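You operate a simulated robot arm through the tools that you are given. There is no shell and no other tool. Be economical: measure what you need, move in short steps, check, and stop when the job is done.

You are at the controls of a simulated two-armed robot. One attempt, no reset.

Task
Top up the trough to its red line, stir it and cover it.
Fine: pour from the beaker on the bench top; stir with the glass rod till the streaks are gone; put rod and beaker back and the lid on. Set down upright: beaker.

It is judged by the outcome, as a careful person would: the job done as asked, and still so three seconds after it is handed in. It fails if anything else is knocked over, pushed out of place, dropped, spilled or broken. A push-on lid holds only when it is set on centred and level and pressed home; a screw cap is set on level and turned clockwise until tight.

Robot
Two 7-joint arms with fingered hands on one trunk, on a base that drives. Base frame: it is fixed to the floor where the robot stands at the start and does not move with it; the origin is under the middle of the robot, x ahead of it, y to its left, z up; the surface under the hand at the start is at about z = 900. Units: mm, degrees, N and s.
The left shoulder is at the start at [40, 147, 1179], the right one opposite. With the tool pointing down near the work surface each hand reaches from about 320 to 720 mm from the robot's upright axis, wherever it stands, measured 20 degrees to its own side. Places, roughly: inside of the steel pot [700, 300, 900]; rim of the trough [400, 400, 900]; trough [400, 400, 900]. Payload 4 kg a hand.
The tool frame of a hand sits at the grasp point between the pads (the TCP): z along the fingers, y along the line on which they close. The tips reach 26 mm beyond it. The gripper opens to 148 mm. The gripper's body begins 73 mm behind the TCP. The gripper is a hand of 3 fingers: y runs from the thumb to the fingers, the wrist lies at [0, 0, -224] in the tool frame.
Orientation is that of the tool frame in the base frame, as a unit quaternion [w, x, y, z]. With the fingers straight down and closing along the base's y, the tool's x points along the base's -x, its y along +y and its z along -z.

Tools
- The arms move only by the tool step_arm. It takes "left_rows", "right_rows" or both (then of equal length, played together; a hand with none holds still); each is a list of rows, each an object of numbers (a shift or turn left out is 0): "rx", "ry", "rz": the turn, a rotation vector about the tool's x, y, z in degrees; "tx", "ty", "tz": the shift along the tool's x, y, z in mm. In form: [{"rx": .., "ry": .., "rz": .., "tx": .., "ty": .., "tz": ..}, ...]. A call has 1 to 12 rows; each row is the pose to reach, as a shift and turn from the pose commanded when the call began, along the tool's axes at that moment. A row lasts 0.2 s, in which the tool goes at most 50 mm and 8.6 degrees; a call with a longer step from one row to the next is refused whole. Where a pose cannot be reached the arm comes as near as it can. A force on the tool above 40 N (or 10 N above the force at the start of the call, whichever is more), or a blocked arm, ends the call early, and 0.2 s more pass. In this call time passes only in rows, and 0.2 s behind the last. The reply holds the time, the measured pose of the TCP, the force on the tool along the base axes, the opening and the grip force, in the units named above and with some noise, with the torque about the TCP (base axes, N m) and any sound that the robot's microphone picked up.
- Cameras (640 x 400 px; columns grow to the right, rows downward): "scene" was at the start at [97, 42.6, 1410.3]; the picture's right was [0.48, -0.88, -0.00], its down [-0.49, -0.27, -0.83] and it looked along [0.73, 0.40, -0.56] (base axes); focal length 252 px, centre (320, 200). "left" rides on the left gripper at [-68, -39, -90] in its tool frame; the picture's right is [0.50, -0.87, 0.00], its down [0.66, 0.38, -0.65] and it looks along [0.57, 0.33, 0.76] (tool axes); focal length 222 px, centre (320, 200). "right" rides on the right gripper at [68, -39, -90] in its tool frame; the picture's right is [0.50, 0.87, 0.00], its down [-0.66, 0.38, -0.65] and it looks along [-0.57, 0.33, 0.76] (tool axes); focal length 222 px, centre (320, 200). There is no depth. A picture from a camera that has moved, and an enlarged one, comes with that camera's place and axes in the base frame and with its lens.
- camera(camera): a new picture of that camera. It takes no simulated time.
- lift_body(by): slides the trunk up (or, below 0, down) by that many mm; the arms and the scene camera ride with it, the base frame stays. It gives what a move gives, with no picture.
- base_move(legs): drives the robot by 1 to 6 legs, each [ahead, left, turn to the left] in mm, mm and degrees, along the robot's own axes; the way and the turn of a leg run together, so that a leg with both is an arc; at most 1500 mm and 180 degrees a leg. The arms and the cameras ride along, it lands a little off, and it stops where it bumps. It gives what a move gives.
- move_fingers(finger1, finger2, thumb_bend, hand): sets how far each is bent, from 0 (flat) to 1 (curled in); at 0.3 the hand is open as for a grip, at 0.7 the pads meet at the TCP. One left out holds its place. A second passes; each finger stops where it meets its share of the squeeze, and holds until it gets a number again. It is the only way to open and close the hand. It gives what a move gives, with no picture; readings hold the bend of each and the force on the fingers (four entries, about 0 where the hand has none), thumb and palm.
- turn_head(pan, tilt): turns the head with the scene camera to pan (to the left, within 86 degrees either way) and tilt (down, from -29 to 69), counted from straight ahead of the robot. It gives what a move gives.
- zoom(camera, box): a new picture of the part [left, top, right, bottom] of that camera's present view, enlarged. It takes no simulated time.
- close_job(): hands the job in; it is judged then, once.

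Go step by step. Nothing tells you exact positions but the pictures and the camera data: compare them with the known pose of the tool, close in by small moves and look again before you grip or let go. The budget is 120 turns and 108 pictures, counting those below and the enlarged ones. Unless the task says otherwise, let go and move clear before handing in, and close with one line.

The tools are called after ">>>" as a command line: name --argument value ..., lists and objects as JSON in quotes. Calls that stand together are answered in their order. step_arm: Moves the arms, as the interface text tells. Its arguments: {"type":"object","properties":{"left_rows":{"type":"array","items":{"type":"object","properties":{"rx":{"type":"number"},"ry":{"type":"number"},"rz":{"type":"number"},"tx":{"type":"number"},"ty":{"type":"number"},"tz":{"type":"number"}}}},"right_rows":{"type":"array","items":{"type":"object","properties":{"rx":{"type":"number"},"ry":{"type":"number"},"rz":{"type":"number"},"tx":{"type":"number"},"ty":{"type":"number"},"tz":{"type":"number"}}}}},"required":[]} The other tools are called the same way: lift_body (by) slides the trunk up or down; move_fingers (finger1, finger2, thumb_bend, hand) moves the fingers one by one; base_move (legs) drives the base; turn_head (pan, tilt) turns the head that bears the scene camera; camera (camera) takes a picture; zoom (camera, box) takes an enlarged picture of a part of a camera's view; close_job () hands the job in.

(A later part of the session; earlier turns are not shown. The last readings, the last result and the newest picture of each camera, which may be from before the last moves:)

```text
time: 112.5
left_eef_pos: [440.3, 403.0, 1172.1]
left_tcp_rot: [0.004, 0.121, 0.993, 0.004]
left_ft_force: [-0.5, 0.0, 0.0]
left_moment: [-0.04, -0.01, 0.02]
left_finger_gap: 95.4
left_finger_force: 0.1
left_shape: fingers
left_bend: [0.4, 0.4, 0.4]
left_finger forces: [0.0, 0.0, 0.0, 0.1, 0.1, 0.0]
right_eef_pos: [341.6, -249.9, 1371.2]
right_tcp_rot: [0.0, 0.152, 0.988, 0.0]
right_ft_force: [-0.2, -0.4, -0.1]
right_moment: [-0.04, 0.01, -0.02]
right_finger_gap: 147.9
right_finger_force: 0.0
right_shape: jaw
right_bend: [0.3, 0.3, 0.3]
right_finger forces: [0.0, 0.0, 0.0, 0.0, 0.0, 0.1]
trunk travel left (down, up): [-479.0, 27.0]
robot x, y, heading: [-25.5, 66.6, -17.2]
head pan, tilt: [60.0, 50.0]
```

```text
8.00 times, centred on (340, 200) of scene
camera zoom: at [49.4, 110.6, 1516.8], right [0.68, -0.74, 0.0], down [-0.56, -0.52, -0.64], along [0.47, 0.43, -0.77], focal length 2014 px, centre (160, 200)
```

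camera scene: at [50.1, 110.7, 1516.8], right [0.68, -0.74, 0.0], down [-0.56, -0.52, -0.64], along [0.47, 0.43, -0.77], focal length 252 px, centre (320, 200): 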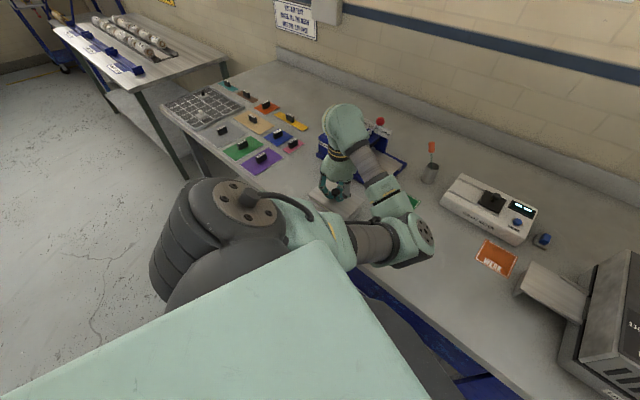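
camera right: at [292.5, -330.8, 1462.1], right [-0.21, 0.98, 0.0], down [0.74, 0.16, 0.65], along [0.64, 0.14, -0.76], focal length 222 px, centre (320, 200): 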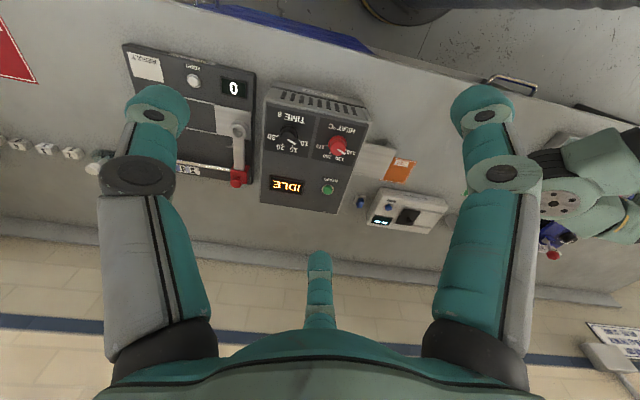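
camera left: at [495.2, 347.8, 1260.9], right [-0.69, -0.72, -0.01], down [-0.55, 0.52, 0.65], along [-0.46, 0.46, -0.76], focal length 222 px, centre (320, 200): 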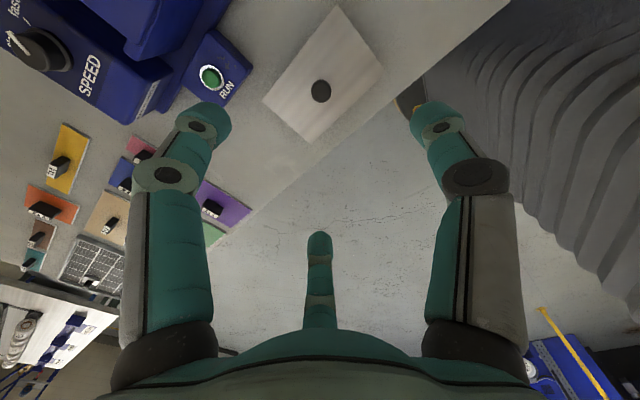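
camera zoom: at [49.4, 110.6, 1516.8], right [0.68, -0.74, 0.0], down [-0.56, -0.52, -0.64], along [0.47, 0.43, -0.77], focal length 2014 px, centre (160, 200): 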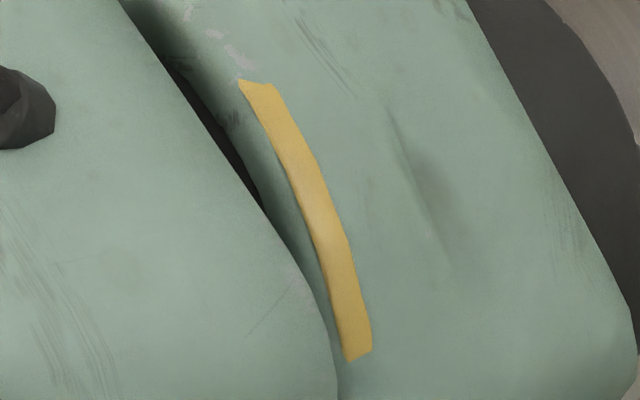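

>>> zoom --camera "left" --box '[255, 0, 395, 150]'

```text
2.67 times, centred on (325, 75) of left
camera zoom: at [495.2, 347.8, 1260.9], right [-0.69, -0.72, -0.01], down [-0.55, 0.52, 0.65], along [-0.46, 0.46, -0.76], focal length 592 px, centre (307, 533)
```

zoom: 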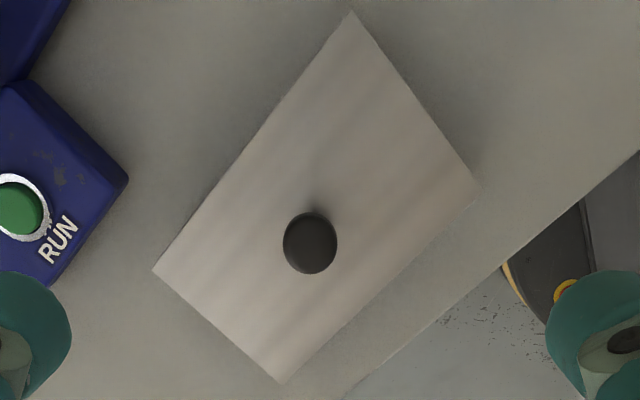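

By the hand camera the lid is centred within about 1.5 mm and about 1° in yaw. I'll swing the arm left for a side view of the lid's seat.

>>> step_arm --left_rows '[{"tx": 10, "ty": 40}, {"tx": 20, "ty": 80}, {"tx": 30, "ty": 125}, {"tx": 40, "ty": 170}, {"tx": 50, "ty": 210}, {"tx": 60, "ty": 250}]'

>>> zoom --camera "scene" --box '[290, 165, 390, 235]'

```text
time: 113.9
left_eef_pos: [442.4, 658.9, 1169.8]
left_tcp_rot: [0.004, 0.121, 0.993, 0.003]
left_ft_force: [0.0, 0.4, 0.5]
left_moment: [-0.03, -0.01, 0.0]
left_finger_gap: 94.9
left_finger_force: 0.0
left_shape: fingers
left_bend: [0.4, 0.4, 0.4]
left_finger forces: [0.1, 0.0, 0.1, 0.1, 0.0, 0.0]
right_eef_pos: [341.0, -247.9, 1371.3]
right_tcp_rot: [0.0, 0.152, 0.988, 0.0]
right_ft_force: [-0.4, 0.4, 0.0]
right_moment: [-0.01, 0.03, 0.01]
right_finger_gap: 147.9
right_finger_force: 0.1
right_shape: jaw
right_bend: [0.3, 0.3, 0.3]
right_finger forces: [0.0, 0.0, 0.0, 0.0, 0.0, 0.1]
trunk travel left (down, up): [-479.0, 27.0]
robot x, y, heading: [-26.0, 64.0, -17.7]
head pan, tilt: [60.0, 50.0]
```

```text
5.71 times, centred on (340, 200) of scene
camera zoom: at [49.2, 112.8, 1516.8], right [0.68, -0.74, 0.0], down [-0.56, -0.52, -0.64], along [0.47, 0.43, -0.77], focal length 1438 px, centre (206, 200)
```

zoom: 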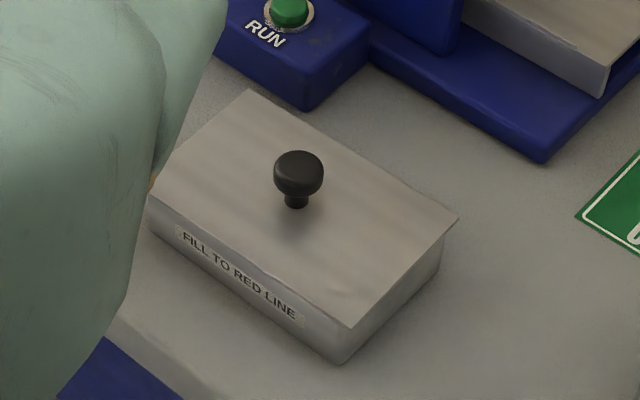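

Clear view now. I'll zoom in on the front and right edges.

>>> zoom --camera "scene" --box '[311, 190, 365, 232]'

```text
9.52 times, centred on (338, 211) of scene
camera zoom: at [49.2, 112.8, 1516.8], right [0.68, -0.74, 0.0], down [-0.56, -0.52, -0.64], along [0.47, 0.43, -0.77], focal length 2397 px, centre (149, 95)
```

zoom: 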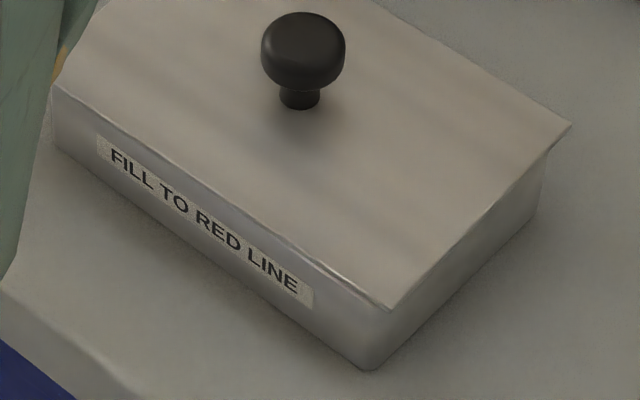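

The lid isn't home: its top is still about 5 mm high, and it sits about (+2.7,+2.5) mm off centre, so its plug rests on the rim. I'll re-grip the knob, shift it back and try again, starting by returning above the knob with the hand levelled.

>>> step_arm --left_rows '[{"tx": -10, "ty": -43}, {"tx": -20, "ty": -86}, {"tx": -30, "ty": -129}, {"tx": -40, "ty": -172}, {"tx": -50, "ty": -215}, {"tx": -57.6, "ty": -249.6, "rx": 0.3, "ry": 0.2}, {"tx": -57.6, "ty": -249.6, "rx": 0.51, "ry": 0.4, "tz": 40}, {"tx": -57.6, "ty": -249.6, "rx": 0.51, "ry": 0.4, "tz": 85}, {"tx": -57.6, "ty": -249.6, "rx": 0.51, "ry": 0.4, "tz": 125}, {"tx": -57.6, "ty": -249.6, "rx": 0.51, "ry": 0.4, "tz": 155}]'

>>> step_arm --left_rows '[{"tz": 0}]'

>>> camera --camera "left"

```text
time: 116.1
left_eef_pos: [438.8, 404.7, 1015.4]
left_tcp_rot: [0.0, 0.121, 0.993, -0.001]
left_ft_force: [-0.4, -0.4, -0.6]
left_moment: [0.02, 0.01, 0.0]
left_finger_gap: 94.8
left_finger_force: 0.0
left_shape: fingers
left_bend: [0.4, 0.4, 0.4]
left_finger forces: [0.0, 0.0, 0.1, 0.0, 0.1, 0.1]
right_eef_pos: [342.7, -250.2, 1371.5]
right_tcp_rot: [-0.001, 0.152, 0.988, 0.0]
right_ft_force: [-0.1, 0.0, -0.4]
right_moment: [-0.06, 0.01, -0.02]
right_finger_gap: 148.2
right_finger_force: 0.1
right_shape: jaw
right_bend: [0.3, 0.3, 0.3]
right_finger forces: [0.0, 0.1, 0.1, 0.0, 0.0, 0.1]
trunk travel left (down, up): [-479.0, 27.0]
robot x, y, heading: [-24.7, 66.3, -17.3]
head pan, tilt: [60.0, 50.0]
```

```text
time: 116.5
left_eef_pos: [438.2, 403.9, 1015.2]
left_tcp_rot: [0.0, 0.121, 0.993, 0.001]
left_ft_force: [-0.7, 0.3, -0.2]
left_moment: [-0.02, -0.03, 0.04]
left_finger_gap: 95.2
left_finger_force: 0.0
left_shape: fingers
left_bend: [0.4, 0.4, 0.4]
left_finger forces: [0.0, 0.0, 0.0, 0.0, 0.1, 0.0]
right_eef_pos: [341.6, -249.7, 1371.1]
right_tcp_rot: [-0.001, 0.152, 0.988, 0.001]
right_ft_force: [0.0, -0.3, -0.2]
right_moment: [0.0, -0.04, -0.01]
right_finger_gap: 147.8
right_finger_force: 0.0
right_shape: jaw
right_bend: [0.3, 0.3, 0.3]
right_finger forces: [0.0, 0.1, 0.0, 0.1, 0.0, 0.1]
trunk travel left (down, up): [-479.0, 27.0]
robot x, y, heading: [-29.1, 67.3, -17.6]
head pan, tilt: [60.0, 50.0]
```

```text
5 pictures are left
camera left: at [494.1, 349.9, 1103.9], right [-0.69, -0.72, 0.0], down [-0.55, 0.52, 0.65], along [-0.47, 0.45, -0.76], focal length 222 px, centre (320, 200)
```

left: 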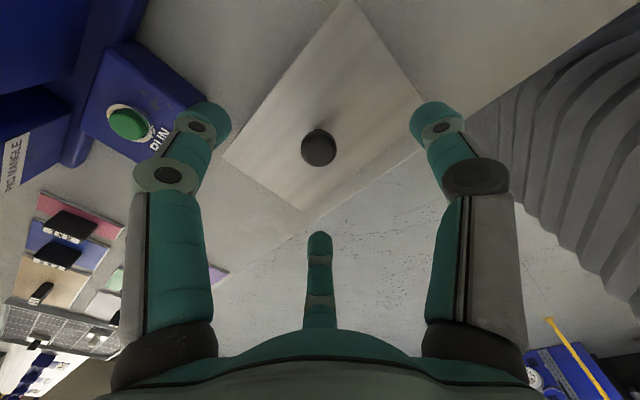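

I can't tell from pictures alone whether it's seated, so I'll test it: grip the knob and tug gently. Descending to the knob and closing.

>>> step_arm --left_rows '[{"tx": -2.2, "ty": -0.5, "tz": 15}, {"tx": -2.2, "ty": -0.5, "tz": 30}, {"tx": -2.2, "ty": -0.5, "tz": 40}]'

>>> move_fingers --hand "left" --finger1 0.75 --finger2 0.75 --thumb_bend 0.75

>>> step_arm --left_rows '[{"tz": -1}, {"tz": -2}, {"tz": -3}]'

```text
time: 117.3
left_eef_pos: [440.5, 404.8, 973.7]
left_tcp_rot: [0.0, 0.121, 0.993, -0.001]
left_ft_force: [-0.1, -0.4, 0.1]
left_moment: [-0.02, -0.02, 0.0]
left_finger_gap: 94.7
left_finger_force: 0.1
left_shape: fingers
left_bend: [0.4, 0.4, 0.4]
left_finger forces: [0.0, 0.0, 0.0, 0.0, 0.0, 0.0]
right_eef_pos: [342.2, -249.8, 1370.6]
right_tcp_rot: [0.0, 0.151, 0.989, -0.001]
right_ft_force: [0.2, 0.2, 0.9]
right_moment: [-0.03, 0.04, -0.01]
right_finger_gap: 148.0
right_finger_force: 0.1
right_shape: jaw
right_bend: [0.3, 0.3, 0.3]
right_finger forces: [0.0, 0.0, 0.0, 0.1, 0.1, 0.0]
trunk travel left (down, up): [-479.0, 27.0]
robot x, y, heading: [-27.0, 65.1, -17.5]
head pan, tilt: [60.0, 50.0]
```

```text
time: 118.3
left_eef_pos: [441.7, 403.7, 974.3]
left_tcp_rot: [0.0, 0.121, 0.993, 0.001]
left_ft_force: [-0.8, -0.5, -0.4]
left_moment: [0.01, -0.01, 0.0]
left_finger_gap: 4.8
left_finger_force: 15.6
left_shape: fingers
left_bend: [0.72, 0.64, 0.68]
left_finger forces: [9.0, 11.6, 0.0, 0.1, 9.6, 0.0]
right_eef_pos: [343.3, -250.1, 1370.0]
right_tcp_rot: [0.001, 0.153, 0.988, 0.0]
right_ft_force: [0.1, -0.4, -0.1]
right_moment: [-0.02, 0.0, -0.01]
right_finger_gap: 147.6
right_finger_force: 0.1
right_shape: jaw
right_bend: [0.3, 0.3, 0.3]
right_finger forces: [0.0, 0.0, 0.0, 0.0, 0.0, 0.0]
trunk travel left (down, up): [-479.0, 27.0]
robot x, y, heading: [-26.3, 62.0, -17.3]
head pan, tilt: [60.0, 50.0]
```

```text
time: 119.1
left_eef_pos: [440.0, 404.4, 978.5]
left_tcp_rot: [0.0, 0.121, 0.993, 0.0]
left_ft_force: [0.0, 0.2, -1.1]
left_moment: [0.03, 0.01, 0.03]
left_finger_gap: 4.7
left_finger_force: 14.8
left_shape: fingers
left_bend: [0.72, 0.64, 0.68]
left_finger forces: [9.0, 11.5, 0.0, 0.0, 9.7, 0.0]
right_eef_pos: [340.7, -249.9, 1369.6]
right_tcp_rot: [0.0, 0.152, 0.988, 0.0]
right_ft_force: [0.1, 0.3, -0.2]
right_moment: [0.0, 0.01, -0.01]
right_finger_gap: 147.8
right_finger_force: 0.0
right_shape: jaw
right_bend: [0.3, 0.3, 0.3]
right_finger forces: [0.0, 0.0, 0.1, 0.0, 0.0, 0.0]
trunk travel left (down, up): [-479.0, 27.0]
robot x, y, heading: [-24.2, 66.7, -17.6]
head pan, tilt: [60.0, 50.0]
```

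It lifts freely, so it isn't home. On the first try, at about (439.6,401.5), the lid did sink several mm before stopping, so I'll go back to that position and lower again gently.

>>> step_arm --left_rows '[{"tx": 0, "ty": -2.9}, {"tx": 0, "ty": -2.9, "tz": 2}, {"tx": 0, "ty": -2.9, "tz": 4}, {"tx": 0, "ty": -2.9, "tz": 6}]'

>>> step_arm --left_rows '[{"tz": 1}, {"tz": 2}]'

```text
time: 120.1
left_eef_pos: [440.8, 401.0, 972.7]
left_tcp_rot: [0.0, 0.121, 0.993, 0.0]
left_ft_force: [-0.2, -0.4, -0.4]
left_moment: [0.03, -0.02, -0.05]
left_finger_gap: 4.7
left_finger_force: 15.2
left_shape: fingers
left_bend: [0.72, 0.64, 0.68]
left_finger forces: [9.0, 11.6, 0.0, 0.0, 9.8, 0.0]
right_eef_pos: [341.7, -250.6, 1369.9]
right_tcp_rot: [0.0, 0.153, 0.988, 0.0]
right_ft_force: [0.0, 0.4, 0.2]
right_moment: [-0.04, -0.02, -0.02]
right_finger_gap: 148.1
right_finger_force: 0.1
right_shape: jaw
right_bend: [0.3, 0.3, 0.3]
right_finger forces: [0.1, 0.0, 0.0, 0.0, 0.0, 0.0]
trunk travel left (down, up): [-479.0, 27.0]
robot x, y, heading: [-26.5, 64.8, -17.3]
head pan, tilt: [60.0, 50.0]
```

```text
time: 120.7
left_eef_pos: [439.7, 400.5, 969.1]
left_tcp_rot: [0.0, 0.121, 0.993, 0.0]
left_ft_force: [-0.9, -0.5, -1.8]
left_moment: [0.02, -0.03, -0.03]
left_finger_gap: 4.5
left_finger_force: 15.4
left_shape: fingers
left_bend: [0.72, 0.64, 0.68]
left_finger forces: [9.0, 11.6, 0.1, 0.0, 9.6, 0.1]
right_eef_pos: [341.5, -249.1, 1370.3]
right_tcp_rot: [0.001, 0.152, 0.988, 0.0]
right_ft_force: [0.5, -0.9, -0.1]
right_moment: [-0.02, -0.01, -0.02]
right_finger_gap: 147.6
right_finger_force: 0.0
right_shape: jaw
right_bend: [0.3, 0.3, 0.3]
right_finger forces: [0.0, 0.1, 0.1, 0.0, 0.0, 0.0]
trunk travel left (down, up): [-479.0, 27.0]
robot x, y, heading: [-24.2, 63.1, -17.6]
head pan, tilt: [60.0, 50.0]
```

>>> step_arm --left_rows '[{"tz": 0.7}, {"tz": 1.4}]'

>>> step_arm --left_rows '[{"tz": 0.7}, {"tz": 1.4}]'

```text
time: 121.3
left_eef_pos: [440.6, 400.2, 967.9]
left_tcp_rot: [0.0, 0.121, 0.993, 0.0]
left_ft_force: [-0.1, -0.3, 0.5]
left_moment: [0.08, 0.03, 0.01]
left_finger_gap: 4.6
left_finger_force: 16.0
left_shape: fingers
left_bend: [0.72, 0.64, 0.68]
left_finger forces: [9.0, 12.6, 0.0, 0.0, 9.8, 0.0]
right_eef_pos: [341.1, -248.9, 1371.1]
right_tcp_rot: [0.0, 0.152, 0.988, 0.0]
right_ft_force: [-1.3, 1.2, 0.2]
right_moment: [-0.01, 0.01, 0.01]
right_finger_gap: 147.7
right_finger_force: 0.0
right_shape: jaw
right_bend: [0.3, 0.3, 0.3]
right_finger forces: [0.1, 0.0, 0.0, 0.1, 0.0, 0.0]
trunk travel left (down, up): [-479.0, 27.0]
robot x, y, heading: [-26.5, 66.5, -17.7]
head pan, tilt: [60.0, 50.0]
```

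```text
time: 121.9
left_eef_pos: [441.1, 400.3, 965.4]
left_tcp_rot: [0.0, 0.121, 0.993, 0.0]
left_ft_force: [-0.3, -0.1, 0.2]
left_moment: [0.07, 0.07, -0.01]
left_finger_gap: 4.6
left_finger_force: 16.4
left_shape: fingers
left_bend: [0.72, 0.72, 0.68]
left_finger forces: [8.7, 14.6, 0.0, 0.0, 9.5, 0.0]
right_eef_pos: [343.0, -249.9, 1368.9]
right_tcp_rot: [-0.001, 0.152, 0.988, 0.0]
right_ft_force: [1.0, -1.2, -0.2]
right_moment: [0.0, -0.04, -0.01]
right_finger_gap: 147.6
right_finger_force: 0.0
right_shape: jaw
right_bend: [0.3, 0.3, 0.3]
right_finger forces: [0.0, 0.0, 0.1, 0.1, 0.0, 0.0]
trunk travel left (down, up): [-479.0, 27.0]
robot x, y, heading: [-25.8, 65.0, -17.5]
head pan, tilt: [60.0, 50.0]
```

The lid has now dropped about 6 mm further than where it rested, so its plug has entered the trough. I'll release in small stages while rising slightly, so the fingertips don't lever on the lid.

>>> move_fingers --hand "left" --finger1 0.66 --finger2 0.66 --thumb_bend 0.66

>>> step_arm --left_rows '[{"tz": -1.5}, {"tz": -3}]'

>>> move_fingers --hand "left" --finger1 0.62 --finger2 0.62 --thumb_bend 0.62

```text
time: 122.9
left_eef_pos: [439.5, 400.1, 968.1]
left_tcp_rot: [0.001, 0.121, 0.993, 0.0]
left_ft_force: [2.0, 4.2, 17.1]
left_moment: [0.08, -0.05, -0.01]
left_finger_gap: 9.2
left_finger_force: 11.4
left_shape: fingers
left_bend: [0.66, 0.66, 0.67]
left_finger forces: [7.6, 12.9, 0.0, 0.0, 2.8, 0.0]
right_eef_pos: [339.5, -249.9, 1370.1]
right_tcp_rot: [0.0, 0.152, 0.988, 0.0]
right_ft_force: [-1.4, 0.4, -0.5]
right_moment: [0.01, 0.0, -0.03]
right_finger_gap: 147.7
right_finger_force: 0.0
right_shape: jaw
right_bend: [0.3, 0.3, 0.3]
right_finger forces: [0.0, 0.1, 0.0, 0.1, 0.0, 0.1]
trunk travel left (down, up): [-479.0, 27.0]
robot x, y, heading: [-25.9, 65.7, -17.3]
head pan, tilt: [60.0, 50.0]
```

```text
time: 123.5
left_eef_pos: [439.0, 399.1, 969.1]
left_tcp_rot: [-0.001, 0.122, 0.993, -0.001]
left_ft_force: [0.2, 1.1, -0.3]
left_moment: [0.02, 0.02, -0.02]
left_finger_gap: 10.7
left_finger_force: 2.6
left_shape: fingers
left_bend: [0.66, 0.66, 0.66]
left_finger forces: [1.8, 3.7, 0.0, 0.0, 0.0, 0.0]
right_eef_pos: [340.3, -249.7, 1369.9]
right_tcp_rot: [0.0, 0.152, 0.988, 0.0]
right_ft_force: [-0.4, 0.7, -0.2]
right_moment: [-0.02, 0.01, 0.01]
right_finger_gap: 148.0
right_finger_force: 0.0
right_shape: jaw
right_bend: [0.3, 0.3, 0.3]
right_finger forces: [0.0, 0.1, 0.0, 0.1, 0.1, 0.0]
trunk travel left (down, up): [-479.0, 27.0]
robot x, y, heading: [-24.3, 69.3, -17.4]
head pan, tilt: [60.0, 50.0]
```

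```text
time: 124.5
left_eef_pos: [440.0, 400.9, 969.5]
left_tcp_rot: [0.001, 0.122, 0.993, 0.001]
left_ft_force: [0.0, -0.8, 7.9]
left_moment: [-0.09, 0.03, 0.0]
left_finger_gap: 19.6
left_finger_force: 3.8
left_shape: fingers
left_bend: [0.63, 0.63, 0.63]
left_finger forces: [1.4, 1.5, 0.1, 0.0, 4.2, 0.1]
right_eef_pos: [341.7, -250.0, 1369.9]
right_tcp_rot: [0.001, 0.151, 0.988, 0.001]
right_ft_force: [-0.7, 0.4, 0.3]
right_moment: [0.02, 0.02, 0.01]
right_finger_gap: 147.7
right_finger_force: 0.1
right_shape: jaw
right_bend: [0.3, 0.3, 0.3]
right_finger forces: [0.0, 0.1, 0.0, 0.0, 0.0, 0.0]
trunk travel left (down, up): [-479.0, 27.0]
robot x, y, heading: [-26.9, 63.7, -17.5]
head pan, tilt: [60.0, 50.0]
```

>>> step_arm --left_rows '[{"tz": -1.2}, {"tz": -2.5}]'

>>> move_fingers --hand "left" --finger1 0.58 --finger2 0.58 --thumb_bend 0.58

>>> step_arm --left_rows '[{"tz": -1.2}, {"tz": -2.5}]'

>>> move_fingers --hand "left" --finger1 0.5 --finger2 0.5 --thumb_bend 0.5

```text
time: 125.1
left_eef_pos: [439.2, 399.8, 971.3]
left_tcp_rot: [0.0, 0.121, 0.993, 0.0]
left_ft_force: [0.1, 0.0, -0.1]
left_moment: [-0.01, 0.01, 0.03]
left_finger_gap: 22.4
left_finger_force: 0.1
left_shape: fingers
left_bend: [0.62, 0.62, 0.62]
left_finger forces: [0.0, 0.1, 0.1, 0.0, 0.0, 0.0]
right_eef_pos: [342.7, -250.3, 1369.5]
right_tcp_rot: [0.0, 0.152, 0.988, 0.0]
right_ft_force: [-0.8, -1.0, 0.0]
right_moment: [-0.01, -0.05, -0.01]
right_finger_gap: 148.0
right_finger_force: 0.0
right_shape: jaw
right_bend: [0.3, 0.3, 0.3]
right_finger forces: [0.0, 0.0, 0.1, 0.1, 0.0, 0.0]
trunk travel left (down, up): [-479.0, 27.0]
robot x, y, heading: [-22.0, 66.4, -17.2]
head pan, tilt: [60.0, 50.0]
```

```text
time: 126.1
left_eef_pos: [441.4, 398.8, 972.7]
left_tcp_rot: [0.0, 0.121, 0.993, -0.001]
left_ft_force: [-0.8, -0.1, 1.0]
left_moment: [0.05, -0.03, 0.01]
left_finger_gap: 38.3
left_finger_force: 0.7
left_shape: fingers
left_bend: [0.57, 0.57, 0.57]
left_finger forces: [0.5, 0.7, 0.0, 0.0, 0.0, 0.0]
right_eef_pos: [342.0, -249.7, 1369.5]
right_tcp_rot: [-0.001, 0.152, 0.988, 0.0]
right_ft_force: [0.2, -0.7, -0.2]
right_moment: [0.03, 0.0, 0.0]
right_finger_gap: 147.8
right_finger_force: 0.0
right_shape: jaw
right_bend: [0.3, 0.3, 0.3]
right_finger forces: [0.1, 0.0, 0.0, 0.1, 0.1, 0.1]
trunk travel left (down, up): [-479.0, 27.0]
robot x, y, heading: [-24.8, 65.1, -17.3]
head pan, tilt: [60.0, 50.0]
```

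```text
time: 126.7
left_eef_pos: [439.9, 400.6, 975.6]
left_tcp_rot: [0.001, 0.121, 0.993, 0.0]
left_ft_force: [0.3, 1.1, 0.4]
left_moment: [-0.01, -0.01, 0.02]
left_finger_gap: 38.9
left_finger_force: 0.1
left_shape: fingers
left_bend: [0.57, 0.57, 0.57]
left_finger forces: [0.0, 0.1, 0.0, 0.1, 0.0, 0.0]
right_eef_pos: [341.9, -249.2, 1370.2]
right_tcp_rot: [0.0, 0.152, 0.988, 0.0]
right_ft_force: [-1.0, -0.4, -0.5]
right_moment: [-0.01, 0.02, -0.02]
right_finger_gap: 147.9
right_finger_force: 0.1
right_shape: jaw
right_bend: [0.3, 0.3, 0.3]
right_finger forces: [0.0, 0.0, 0.0, 0.1, 0.1, 0.1]
trunk travel left (down, up): [-479.0, 27.0]
robot x, y, heading: [-22.5, 68.8, -17.1]
head pan, tilt: [60.0, 50.0]
```

```text
time: 127.7
left_eef_pos: [439.3, 399.9, 974.8]
left_tcp_rot: [0.0, 0.121, 0.993, 0.0]
left_ft_force: [-0.4, 0.4, -0.1]
left_moment: [0.03, 0.0, 0.04]
left_finger_gap: 61.5
left_finger_force: 0.2
left_shape: fingers
left_bend: [0.5, 0.5, 0.5]
left_finger forces: [0.0, 0.0, 0.1, 0.0, 0.0, 0.0]
right_eef_pos: [342.3, -249.9, 1370.6]
right_tcp_rot: [0.0, 0.153, 0.988, 0.001]
right_ft_force: [0.8, -0.2, 0.1]
right_moment: [-0.01, -0.02, 0.04]
right_finger_gap: 148.0
right_finger_force: 0.0
right_shape: jaw
right_bend: [0.3, 0.3, 0.3]
right_finger forces: [0.0, 0.1, 0.0, 0.0, 0.0, 0.0]
trunk travel left (down, up): [-479.0, 27.0]
robot x, y, heading: [-24.2, 65.7, -17.4]
head pan, tilt: [60.0, 50.0]
```

Released cleanly. I'll rise, check the lid's centring with one picture, then make a fist to press on the knob.

>>> step_arm --left_rows '[{"tz": -20}, {"tz": -50}, {"tz": -90}, {"tz": -130}, {"tz": -170}, {"tz": -200}]'

>>> zoom --camera "left" --box '[255, 0, 395, 150]'

```text
time: 129.1
left_eef_pos: [440.3, 400.6, 1173.9]
left_tcp_rot: [0.0, 0.121, 0.993, 0.0]
left_ft_force: [0.6, 0.6, -0.8]
left_moment: [0.02, 0.0, 0.02]
left_finger_gap: 61.8
left_finger_force: 0.1
left_shape: fingers
left_bend: [0.5, 0.5, 0.5]
left_finger forces: [0.0, 0.0, 0.0, 0.0, 0.0, 0.1]
right_eef_pos: [342.6, -250.0, 1370.8]
right_tcp_rot: [0.0, 0.152, 0.988, 0.0]
right_ft_force: [-0.1, -0.1, 0.3]
right_moment: [-0.01, -0.04, 0.0]
right_finger_gap: 147.9
right_finger_force: 0.1
right_shape: jaw
right_bend: [0.3, 0.3, 0.3]
right_finger forces: [0.1, 0.0, 0.0, 0.1, 0.1, 0.0]
trunk travel left (down, up): [-479.0, 27.0]
robot x, y, heading: [-28.7, 64.8, -17.4]
head pan, tilt: [60.0, 50.0]
```

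```text
2.67 times, centred on (325, 75) of left
camera zoom: at [496.3, 346.7, 1264.1], right [-0.69, -0.72, 0.0], down [-0.55, 0.52, 0.65], along [-0.47, 0.45, -0.76], focal length 592 px, centre (307, 533)
```

zoom: 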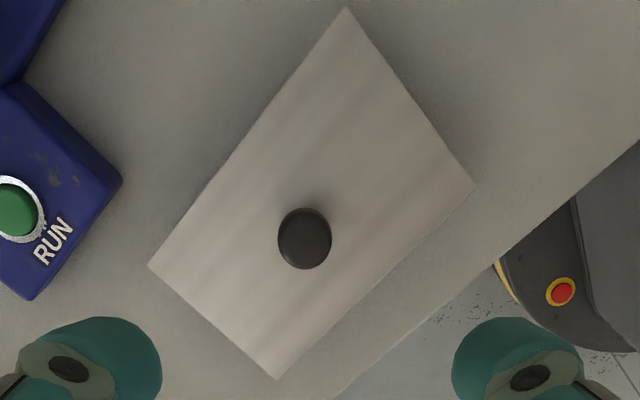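

The lid is centred within about 2 mm. I'll make a fist, centre it over the knob and press down slowly.

>>> move_fingers --hand "left" --finger1 0.75 --finger2 0.75 --thumb_bend 0.75

>>> step_arm --left_rows '[{"tz": 35, "ty": 1}, {"tz": 75, "ty": 1}, {"tz": 115, "ty": 1}, {"tz": 145, "ty": 1}, {"tz": 162, "ty": 1}]'

>>> step_arm --left_rows '[{"tz": 2}, {"tz": 4}, {"tz": 6}, {"tz": 8}, {"tz": 10}, {"tz": 12}, {"tz": 14}, {"tz": 16}, {"tz": 18}, {"tz": 20}]'

```text
time: 130.1
left_eef_pos: [440.7, 402.2, 1174.0]
left_tcp_rot: [0.0, 0.121, 0.993, -0.001]
left_ft_force: [1.0, -0.7, 0.9]
left_moment: [-0.02, 0.02, -0.02]
left_finger_gap: 0.0
left_finger_force: 0.1
left_shape: fingers
left_bend: [0.73, 0.73, 0.72]
left_finger forces: [0.0, 0.1, 0.1, 0.0, 0.0, 0.0]
right_eef_pos: [341.6, -250.1, 1370.9]
right_tcp_rot: [0.001, 0.152, 0.988, 0.001]
right_ft_force: [-0.5, -0.6, -0.1]
right_moment: [-0.01, -0.01, -0.03]
right_finger_gap: 147.7
right_finger_force: 0.0
right_shape: jaw
right_bend: [0.3, 0.3, 0.3]
right_finger forces: [0.0, 0.0, 0.2, 0.0, 0.0, 0.1]
trunk travel left (down, up): [-479.0, 27.0]
robot x, y, heading: [-23.7, 64.7, -17.4]
head pan, tilt: [60.0, 50.0]
```

```text
time: 131.3
left_eef_pos: [441.2, 401.0, 1013.4]
left_tcp_rot: [-0.001, 0.121, 0.993, 0.0]
left_ft_force: [-0.4, -0.3, -0.8]
left_moment: [-0.04, 0.03, -0.01]
left_finger_gap: 0.1
left_finger_force: 0.1
left_shape: fingers
left_bend: [0.73, 0.73, 0.72]
left_finger forces: [0.0, 0.0, 0.0, 0.0, 0.0, 0.0]
right_eef_pos: [340.6, -249.4, 1369.7]
right_tcp_rot: [0.0, 0.153, 0.988, 0.0]
right_ft_force: [-0.7, 0.1, -0.8]
right_moment: [0.0, 0.04, 0.01]
right_finger_gap: 148.1
right_finger_force: 0.1
right_shape: jaw
right_bend: [0.3, 0.3, 0.3]
right_finger forces: [0.0, 0.0, 0.0, 0.0, 0.0, 0.0]
trunk travel left (down, up): [-479.0, 27.0]
robot x, y, heading: [-23.0, 68.0, -17.5]
head pan, tilt: [60.0, 50.0]
```

```text
time: 133.5
left_eef_pos: [440.0, 401.6, 993.5]
left_tcp_rot: [0.0, 0.121, 0.993, -0.001]
left_ft_force: [0.0, -0.3, 0.0]
left_moment: [-0.01, 0.02, 0.01]
left_finger_gap: 0.0
left_finger_force: 0.0
left_shape: fingers
left_bend: [0.73, 0.73, 0.72]
left_finger forces: [0.1, 0.0, 0.0, 0.0, 0.0, 0.0]
right_eef_pos: [342.9, -249.4, 1370.8]
right_tcp_rot: [-0.001, 0.152, 0.988, 0.0]
right_ft_force: [-0.4, 0.0, -0.6]
right_moment: [-0.02, 0.02, -0.02]
right_finger_gap: 147.8
right_finger_force: 0.0
right_shape: jaw
right_bend: [0.3, 0.3, 0.3]
right_finger forces: [0.0, 0.0, 0.1, 0.0, 0.0, 0.1]
trunk travel left (down, up): [-479.0, 27.0]
robot x, y, heading: [-25.1, 60.5, -17.3]
head pan, tilt: [60.0, 50.0]
```

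>>> step_arm --left_rows '[{"tz": 1.5}, {"tz": 3}, {"tz": 4.5}, {"tz": 6}, {"tz": 7.5}, {"tz": 9}, {"tz": 10.5}, {"tz": 12}]'

```text
time: 134.7
left_eef_pos: [440.9, 400.3, 990.1]
left_tcp_rot: [0.005, 0.121, 0.993, 0.004]
left_ft_force: [-3.7, -2.2, 22.3]
left_moment: [-0.03, 0.3, 0.02]
left_finger_gap: 0.0
left_finger_force: 13.0
left_shape: fingers
left_bend: [0.74, 0.74, 0.74]
left_finger forces: [0.0, 0.0, 0.0, 0.0, 26.2, 0.1]
right_eef_pos: [339.3, -251.8, 1370.9]
right_tcp_rot: [0.001, 0.153, 0.988, 0.001]
right_ft_force: [-0.9, 0.0, 0.2]
right_moment: [-0.02, 0.0, 0.0]
right_finger_gap: 147.6
right_finger_force: 0.1
right_shape: jaw
right_bend: [0.3, 0.3, 0.3]
right_finger forces: [0.1, 0.0, 0.1, 0.0, 0.1, 0.0]
trunk travel left (down, up): [-479.0, 27.0]
robot x, y, heading: [-23.3, 65.9, -17.2]
head pan, tilt: [60.0, 50.0]
stopped in row 6 (left hand): the force on the tool passed its limit at 42 N (the readings are from after the stop); the commanded pose is now the measured one
```

It took 42 N without a sound, with the load on the thumb side. I'll rise, re-grip and tug to see whether it's home now.

>>> step_arm --left_rows '[{"tz": -10, "rx": 0.5, "ry": 0.4}, {"tz": -25, "rx": 0.5, "ry": 0.4}, {"tz": -38, "rx": 0.5, "ry": 0.4}]'

>>> move_fingers --hand "left" --finger1 0.48 --finger2 0.48 --thumb_bend 0.48

>>> camera --camera "left"

```text
time: 135.5
left_eef_pos: [440.4, 402.6, 1025.8]
left_tcp_rot: [-0.001, 0.121, 0.993, -0.002]
left_ft_force: [-0.3, 0.3, 0.7]
left_moment: [0.01, 0.01, 0.0]
left_finger_gap: 0.2
left_finger_force: 0.1
left_shape: fingers
left_bend: [0.73, 0.73, 0.73]
left_finger forces: [0.0, 0.0, 0.0, 0.0, 0.1, 0.0]
right_eef_pos: [342.2, -250.7, 1370.0]
right_tcp_rot: [0.0, 0.152, 0.988, -0.001]
right_ft_force: [0.3, 0.1, 0.0]
right_moment: [0.02, 0.04, 0.03]
right_finger_gap: 147.8
right_finger_force: 0.1
right_shape: jaw
right_bend: [0.3, 0.3, 0.3]
right_finger forces: [0.1, 0.1, 0.0, 0.0, 0.1, 0.0]
trunk travel left (down, up): [-479.0, 27.0]
robot x, y, heading: [-23.9, 65.3, -17.4]
head pan, tilt: [60.0, 50.0]
```

```text
time: 136.5
left_eef_pos: [441.5, 401.9, 1025.4]
left_tcp_rot: [0.0, 0.121, 0.993, -0.003]
left_ft_force: [0.5, 0.0, -0.2]
left_moment: [-0.03, 0.0, -0.01]
left_finger_gap: 68.3
left_finger_force: 0.0
left_shape: fingers
left_bend: [0.48, 0.48, 0.48]
left_finger forces: [0.0, 0.0, 0.0, 0.0, 0.1, 0.0]
right_eef_pos: [342.8, -249.8, 1369.9]
right_tcp_rot: [0.0, 0.153, 0.988, 0.0]
right_ft_force: [-0.4, -0.5, -0.2]
right_moment: [0.01, 0.01, 0.01]
right_finger_gap: 148.0
right_finger_force: 0.0
right_shape: jaw
right_bend: [0.3, 0.3, 0.3]
right_finger forces: [0.0, 0.0, 0.0, 0.1, 0.0, 0.0]
trunk travel left (down, up): [-479.0, 27.0]
robot x, y, heading: [-27.4, 64.6, -17.4]
head pan, tilt: [60.0, 50.0]
```

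```text
3 pictures are left
camera left: at [497.3, 348.1, 1114.8], right [-0.69, -0.72, 0.0], down [-0.54, 0.53, 0.65], along [-0.47, 0.45, -0.76], focal length 222 px, centre (320, 200)
```

left: 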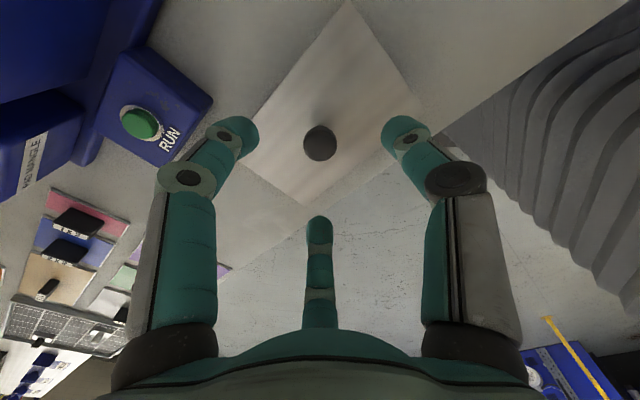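

The knob now looks lower, as if the plug is in. I'll do the tug test.

>>> step_arm --left_rows '[{"tz": 20}, {"tz": 38}, {"tz": 51}]'

>>> move_fingers --hand "left" --finger1 0.75 --finger2 0.75 --thumb_bend 0.75

>>> step_arm --left_rows '[{"tz": -0.5}, {"tz": -1}, {"tz": -1.5}]'

```text
time: 137.3
left_eef_pos: [441.8, 400.9, 973.7]
left_tcp_rot: [0.0, 0.121, 0.993, -0.003]
left_ft_force: [-0.4, -0.9, -0.1]
left_moment: [0.0, 0.02, -0.03]
left_finger_gap: 68.2
left_finger_force: 0.1
left_shape: fingers
left_bend: [0.48, 0.48, 0.48]
left_finger forces: [0.1, 0.0, 0.1, 0.0, 0.0, 0.0]
right_eef_pos: [341.2, -249.7, 1370.0]
right_tcp_rot: [0.001, 0.151, 0.988, 0.0]
right_ft_force: [-0.2, -0.7, -0.4]
right_moment: [-0.02, -0.01, -0.01]
right_finger_gap: 148.0
right_finger_force: 0.1
right_shape: jaw
right_bend: [0.3, 0.3, 0.3]
right_finger forces: [0.1, 0.0, 0.0, 0.1, 0.0, 0.1]
trunk travel left (down, up): [-479.0, 27.0]
robot x, y, heading: [-25.1, 66.1, -17.7]
head pan, tilt: [60.0, 50.0]
```

```text
time: 138.3
left_eef_pos: [442.1, 401.1, 973.0]
left_tcp_rot: [0.0, 0.12, 0.993, -0.003]
left_ft_force: [0.8, 0.5, -0.7]
left_moment: [-0.01, 0.05, -0.01]
left_finger_gap: 4.4
left_finger_force: 15.3
left_shape: fingers
left_bend: [0.65, 0.72, 0.68]
left_finger forces: [9.8, 11.3, 0.0, 0.0, 10.1, 0.0]
right_eef_pos: [341.8, -248.8, 1370.5]
right_tcp_rot: [0.0, 0.152, 0.988, 0.0]
right_ft_force: [0.2, 0.0, -0.9]
right_moment: [-0.01, 0.0, 0.02]
right_finger_gap: 147.9
right_finger_force: 0.1
right_shape: jaw
right_bend: [0.3, 0.3, 0.3]
right_finger forces: [0.0, 0.1, 0.0, 0.0, 0.0, 0.0]
trunk travel left (down, up): [-479.0, 27.0]
robot x, y, heading: [-27.2, 67.4, -17.4]
head pan, tilt: [60.0, 50.0]
```

```text
time: 139.1
left_eef_pos: [441.0, 401.7, 977.2]
left_tcp_rot: [-0.001, 0.121, 0.993, -0.003]
left_ft_force: [-0.2, -0.3, -0.6]
left_moment: [0.01, -0.02, 0.0]
left_finger_gap: 4.7
left_finger_force: 15.5
left_shape: fingers
left_bend: [0.65, 0.72, 0.68]
left_finger forces: [9.8, 11.3, 0.0, 0.1, 10.2, 0.0]
right_eef_pos: [342.6, -249.8, 1370.6]
right_tcp_rot: [0.0, 0.153, 0.988, -0.001]
right_ft_force: [1.4, 0.3, -0.3]
right_moment: [0.04, -0.01, -0.01]
right_finger_gap: 147.5
right_finger_force: 0.1
right_shape: jaw
right_bend: [0.3, 0.3, 0.3]
right_finger forces: [0.0, 0.1, 0.0, 0.0, 0.0, 0.1]
trunk travel left (down, up): [-479.0, 27.0]
robot x, y, heading: [-26.8, 67.0, -17.8]
head pan, tilt: [60.0, 50.0]
```

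It still lifts freely. All the signs (front rim showing, both cameras) say the lid is about 2–3 mm too far in +x and about 1° counter-clockwise. I'll correct that while holding it and feel downward.

>>> step_arm --left_rows '[{"tz": -1.5}, {"tx": 2.4, "ty": -0.6, "tz": -1.5, "rz": 1}, {"tx": 2.4, "ty": -0.6, "tz": 1, "rz": 1}, {"tx": 2.4, "ty": -0.6, "tz": 3, "rz": 1}]'

>>> step_arm --left_rows '[{"tz": 1}, {"tz": 2}]'

>>> step_arm --left_rows '[{"tz": 1}, {"tz": 2}]'

```text
time: 140.1
left_eef_pos: [439.4, 400.4, 972.0]
left_tcp_rot: [0.0, 0.129, 0.992, -0.002]
left_ft_force: [-0.4, 0.4, -0.9]
left_moment: [0.0, 0.02, 0.0]
left_finger_gap: 4.6
left_finger_force: 14.9
left_shape: fingers
left_bend: [0.65, 0.72, 0.68]
left_finger forces: [9.9, 11.3, 0.1, 0.0, 9.9, 0.1]
right_eef_pos: [342.6, -249.4, 1370.5]
right_tcp_rot: [0.0, 0.152, 0.988, -0.001]
right_ft_force: [-0.1, 0.2, 0.7]
right_moment: [-0.04, -0.03, -0.03]
right_finger_gap: 147.7
right_finger_force: 0.0
right_shape: jaw
right_bend: [0.3, 0.3, 0.3]
right_finger forces: [0.0, 0.0, 0.1, 0.0, 0.0, 0.0]
trunk travel left (down, up): [-479.0, 27.0]
robot x, y, heading: [-27.2, 65.4, -17.4]
head pan, tilt: [60.0, 50.0]
```

```text
time: 140.7
left_eef_pos: [440.1, 401.0, 970.0]
left_tcp_rot: [-0.001, 0.129, 0.992, -0.003]
left_ft_force: [0.1, 0.7, -1.8]
left_moment: [-0.02, 0.0, 0.01]
left_finger_gap: 4.6
left_finger_force: 15.5
left_shape: fingers
left_bend: [0.65, 0.72, 0.68]
left_finger forces: [9.9, 11.3, 0.1, 0.2, 10.0, 0.1]
right_eef_pos: [341.6, -250.8, 1370.0]
right_tcp_rot: [0.0, 0.152, 0.988, 0.0]
right_ft_force: [-0.4, -0.1, -0.1]
right_moment: [0.02, -0.02, 0.01]
right_finger_gap: 148.1
right_finger_force: 0.1
right_shape: jaw
right_bend: [0.3, 0.3, 0.3]
right_finger forces: [0.0, 0.0, 0.0, 0.1, 0.0, 0.0]
trunk travel left (down, up): [-479.0, 27.0]
robot x, y, heading: [-26.3, 66.5, -17.2]
head pan, tilt: [60.0, 50.0]
```

```text
time: 141.3
left_eef_pos: [441.6, 400.8, 968.1]
left_tcp_rot: [0.0, 0.13, 0.992, -0.003]
left_ft_force: [0.3, -0.1, -0.2]
left_moment: [0.01, -0.02, 0.0]
left_finger_gap: 5.1
left_finger_force: 15.4
left_shape: fingers
left_bend: [0.65, 0.72, 0.68]
left_finger forces: [10.1, 11.4, 0.0, 0.0, 10.1, 0.0]
right_eef_pos: [341.9, -249.5, 1370.4]
right_tcp_rot: [0.001, 0.152, 0.988, 0.0]
right_ft_force: [0.4, 0.1, -0.6]
right_moment: [0.01, 0.01, -0.01]
right_finger_gap: 148.0
right_finger_force: 0.1
right_shape: jaw
right_bend: [0.3, 0.3, 0.3]
right_finger forces: [0.0, 0.0, 0.1, 0.1, 0.0, 0.0]
trunk travel left (down, up): [-479.0, 27.0]
robot x, y, heading: [-25.8, 64.5, -17.3]
head pan, tilt: [60.0, 50.0]
```

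Still no resistance, so I'll keep lowering here and press firmly.

>>> step_arm --left_rows '[{"tz": 1}, {"tz": 2}, {"tz": 3}, {"tz": 4}]'

>>> step_arm --left_rows '[{"tz": 1}, {"tz": 2}, {"tz": 3}]'

```text
time: 142.3
left_eef_pos: [439.9, 400.5, 965.7]
left_tcp_rot: [0.001, 0.13, 0.992, -0.001]
left_ft_force: [1.0, 0.0, 11.2]
left_moment: [0.12, 0.03, 0.01]
left_finger_gap: 4.6
left_finger_force: 21.8
left_shape: fingers
left_bend: [0.72, 0.72, 0.71]
left_finger forces: [14.1, 15.9, 0.0, 0.1, 12.8, 0.0]
right_eef_pos: [340.8, -251.4, 1371.0]
right_tcp_rot: [0.0, 0.152, 0.988, 0.001]
right_ft_force: [0.3, 0.0, -0.1]
right_moment: [0.04, -0.01, -0.01]
right_finger_gap: 148.1
right_finger_force: 0.1
right_shape: jaw
right_bend: [0.3, 0.3, 0.3]
right_finger forces: [0.0, 0.0, 0.1, 0.0, 0.0, 0.0]
trunk travel left (down, up): [-479.0, 27.0]
robot x, y, heading: [-26.5, 65.8, -17.4]
head pan, tilt: [60.0, 50.0]
```

```text
time: 143.1
left_eef_pos: [439.3, 399.9, 965.4]
left_tcp_rot: [0.002, 0.129, 0.992, -0.001]
left_ft_force: [2.5, 1.3, 35.2]
left_moment: [0.09, 0.02, 0.04]
left_finger_gap: 3.9
left_finger_force: 36.4
left_shape: fingers
left_bend: [0.73, 0.74, 0.73]
left_finger forces: [23.0, 27.8, 0.0, 0.0, 22.2, 0.1]
right_eef_pos: [338.8, -251.9, 1371.5]
right_tcp_rot: [0.001, 0.152, 0.988, 0.002]
right_ft_force: [-0.6, -0.2, -0.3]
right_moment: [0.01, -0.02, 0.03]
right_finger_gap: 147.9
right_finger_force: 0.0
right_shape: jaw
right_bend: [0.3, 0.3, 0.3]
right_finger forces: [0.1, 0.1, 0.0, 0.0, 0.1, 0.1]
trunk travel left (down, up): [-479.0, 27.0]
robot x, y, heading: [-26.2, 64.9, -17.3]
head pan, tilt: [60.0, 50.0]
```

The three fingertips now press evenly on the lid, 35 N in total, and its top is at about z 939, flush on the rim. I'll do a tug test.

>>> step_arm --left_rows '[{"tz": -2}, {"tz": -4}, {"tz": -6}, {"tz": -8}, {"tz": -9}]'

```text
time: 144.3
left_eef_pos: [439.3, 400.5, 969.2]
left_tcp_rot: [0.0, 0.131, 0.991, -0.003]
left_ft_force: [0.1, 0.2, -0.7]
left_moment: [-0.01, 0.0, -0.01]
left_finger_gap: 4.1
left_finger_force: 18.5
left_shape: fingers
left_bend: [0.73, 0.73, 0.72]
left_finger forces: [11.5, 14.1, 0.0, 0.1, 11.4, 0.1]
right_eef_pos: [342.1, -249.8, 1369.4]
right_tcp_rot: [0.0, 0.152, 0.988, 0.0]
right_ft_force: [-0.1, -0.2, 0.2]
right_moment: [0.0, -0.01, 0.01]
right_finger_gap: 148.2
right_finger_force: 0.1
right_shape: jaw
right_bend: [0.3, 0.3, 0.3]
right_finger forces: [0.1, 0.0, 0.0, 0.1, 0.1, 0.0]
trunk travel left (down, up): [-479.0, 27.0]
robot x, y, heading: [-24.9, 66.6, -17.5]
head pan, tilt: [60.0, 50.0]
```

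>>> step_arm --left_rows '[{"tz": -1.5}, {"tz": -3}, {"tz": -4.5}]'

>>> zoom --camera "scene" --box '[311, 190, 365, 232]'

```text
time: 145.1
left_eef_pos: [438.6, 401.2, 974.3]
left_tcp_rot: [0.0, 0.13, 0.992, -0.003]
left_ft_force: [0.8, -0.1, -1.2]
left_moment: [0.01, -0.01, 0.01]
left_finger_gap: 4.3
left_finger_force: 18.5
left_shape: fingers
left_bend: [0.73, 0.73, 0.72]
left_finger forces: [11.5, 14.3, 0.0, 0.1, 11.5, 0.0]
right_eef_pos: [341.1, -250.0, 1371.9]
right_tcp_rot: [0.0, 0.153, 0.988, 0.0]
right_ft_force: [-0.1, -1.0, -0.6]
right_moment: [-0.04, 0.0, 0.0]
right_finger_gap: 147.8
right_finger_force: 0.2
right_shape: jaw
right_bend: [0.3, 0.3, 0.3]
right_finger forces: [0.0, 0.0, 0.1, 0.0, 0.1, 0.0]
trunk travel left (down, up): [-479.0, 27.0]
robot x, y, heading: [-20.1, 67.3, -17.5]
head pan, tilt: [60.0, 50.0]
```

```text
9.52 times, centred on (338, 211) of scene
camera zoom: at [50.1, 110.8, 1516.8], right [0.68, -0.74, 0.0], down [-0.56, -0.52, -0.64], along [0.47, 0.43, -0.77], focal length 2397 px, centre (149, 95)
```

zoom: 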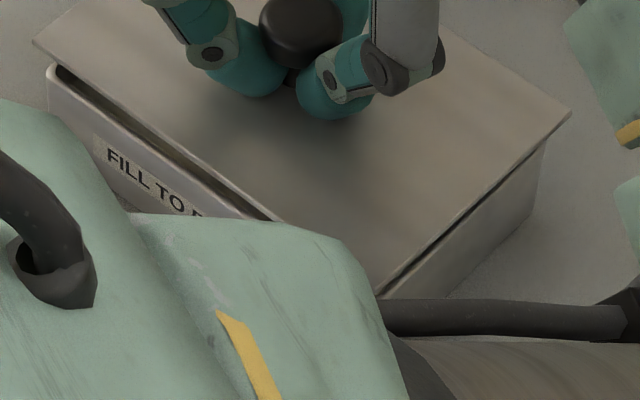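

The lid lifted off again, so it isn't home yet. From this picture it's about (+1.4, −0.8) mm off with the yaw fine. I'll correct that and lower to light contact.

>>> step_arm --left_rows '[{"tx": 1.6, "ty": 0.4}, {"tx": 1.6, "ty": 0.4, "tz": 3}, {"tx": 1.6, "ty": 0.4, "tz": 6}, {"tx": 1.6, "ty": 0.4, "tz": 8}, {"tx": 1.6, "ty": 0.4, "tz": 9.5}]'

```text
time: 146.3
left_eef_pos: [438.3, 401.8, 966.3]
left_tcp_rot: [0.0, 0.13, 0.992, -0.001]
left_ft_force: [0.1, 0.7, 1.7]
left_moment: [0.11, 0.02, 0.06]
left_finger_gap: 4.2
left_finger_force: 19.7
left_shape: fingers
left_bend: [0.73, 0.73, 0.71]
left_finger forces: [11.8, 16.1, 0.0, 0.0, 11.3, 0.0]
right_eef_pos: [341.5, -249.2, 1370.4]
right_tcp_rot: [0.0, 0.151, 0.988, -0.001]
right_ft_force: [0.1, -0.4, 0.1]
right_moment: [-0.03, 0.05, -0.02]
right_finger_gap: 148.1
right_finger_force: 0.0
right_shape: jaw
right_bend: [0.3, 0.3, 0.3]
right_finger forces: [0.0, 0.1, 0.0, 0.0, 0.0, 0.1]
trunk travel left (down, up): [-479.0, 27.0]
robot x, y, heading: [-25.4, 65.7, -17.4]
head pan, tilt: [60.0, 50.0]
```

Light contact at the +y end first, so the hand is about 0.35° off level. I'll level it and do a small ±1.2 mm search under light pressure so the lid can drop in.

>>> step_arm --left_rows '[{"rx": -0.35, "tz": 0.5}, {"rx": -0.35, "tz": 1, "tx": 0.6}, {"rx": -0.35, "tz": 1, "tx": 1.2}, {"rx": -0.35, "tz": 1, "tx": 0.8, "ty": 0.8}, {"rx": -0.35, "tz": 1, "tx": 0, "ty": 1.2}, {"rx": -0.35, "tz": 1, "tx": -0.8, "ty": 0.8}, {"rx": -0.35, "tz": 1, "tx": -1.2}, {"rx": -0.35, "tz": 1, "tx": -0.8, "ty": -0.8}, {"rx": -0.35, "tz": 1, "ty": -1.2}, {"rx": -0.35, "tz": 1, "tx": 0.8, "ty": -0.8}, {"rx": -0.35, "tz": 1, "tx": 0.5}, {"rx": -0.35, "tz": 1}]'

>>> step_arm --left_rows '[{"tz": 1}, {"tz": 2}, {"tz": 3}]'

```text
time: 148.9
left_eef_pos: [438.0, 401.0, 966.2]
left_tcp_rot: [0.001, 0.13, 0.992, 0.002]
left_ft_force: [3.2, 2.3, 17.9]
left_moment: [0.14, -0.07, 0.03]
left_finger_gap: 3.7
left_finger_force: 28.4
left_shape: fingers
left_bend: [0.73, 0.73, 0.72]
left_finger forces: [20.0, 20.9, 0.0, 0.0, 16.2, 0.0]
right_eef_pos: [342.9, -251.2, 1369.5]
right_tcp_rot: [0.0, 0.152, 0.988, 0.001]
right_ft_force: [0.4, -0.4, -0.7]
right_moment: [0.05, 0.01, 0.01]
right_finger_gap: 148.0
right_finger_force: 0.1
right_shape: jaw
right_bend: [0.3, 0.3, 0.3]
right_finger forces: [0.1, 0.1, 0.0, 0.0, 0.1, 0.0]
trunk travel left (down, up): [-479.0, 27.0]
robot x, y, heading: [-24.5, 65.8, -17.5]
head pan, tilt: [60.0, 50.0]
```

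```text
time: 149.7
left_eef_pos: [437.4, 399.1, 965.1]
left_tcp_rot: [0.003, 0.13, 0.992, 0.004]
left_ft_force: [4.1, 3.1, 36.5]
left_moment: [0.11, -0.04, 0.04]
left_finger_gap: 3.5
left_finger_force: 36.5
left_shape: fingers
left_bend: [0.73, 0.74, 0.73]
left_finger forces: [25.7, 26.8, 0.0, 0.0, 21.7, 0.1]
right_eef_pos: [339.7, -251.4, 1371.5]
right_tcp_rot: [0.001, 0.152, 0.988, 0.0]
right_ft_force: [0.6, -0.3, 0.4]
right_moment: [0.03, 0.0, -0.03]
right_finger_gap: 147.8
right_finger_force: 0.0
right_shape: jaw
right_bend: [0.3, 0.3, 0.3]
right_finger forces: [0.0, 0.1, 0.0, 0.0, 0.1, 0.0]
trunk travel left (down, up): [-479.0, 27.0]
robot x, y, heading: [-26.7, 66.5, -17.2]
head pan, tilt: [60.0, 50.0]
```

>>> step_arm --left_rows '[{"tz": -2}, {"tz": -4}, {"tz": -6}, {"tz": -8}]'

```text
time: 150.7
left_eef_pos: [437.4, 399.5, 969.0]
left_tcp_rot: [-0.001, 0.129, 0.992, -0.001]
left_ft_force: [0.4, 0.7, -1.1]
left_moment: [-0.01, 0.01, -0.02]
left_finger_gap: 3.4
left_finger_force: 20.6
left_shape: fingers
left_bend: [0.73, 0.73, 0.72]
left_finger forces: [13.5, 14.9, 0.0, 0.0, 13.5, 0.0]
right_eef_pos: [342.1, -249.8, 1370.0]
right_tcp_rot: [0.0, 0.152, 0.988, 0.0]
right_ft_force: [0.4, 0.5, -0.2]
right_moment: [0.01, 0.0, -0.02]
right_finger_gap: 148.3
right_finger_force: 0.1
right_shape: jaw
right_bend: [0.3, 0.3, 0.3]
right_finger forces: [0.0, 0.1, 0.0, 0.0, 0.0, 0.0]
trunk travel left (down, up): [-479.0, 27.0]
robot x, y, heading: [-24.7, 65.6, -17.4]
head pan, tilt: [60.0, 50.0]
```

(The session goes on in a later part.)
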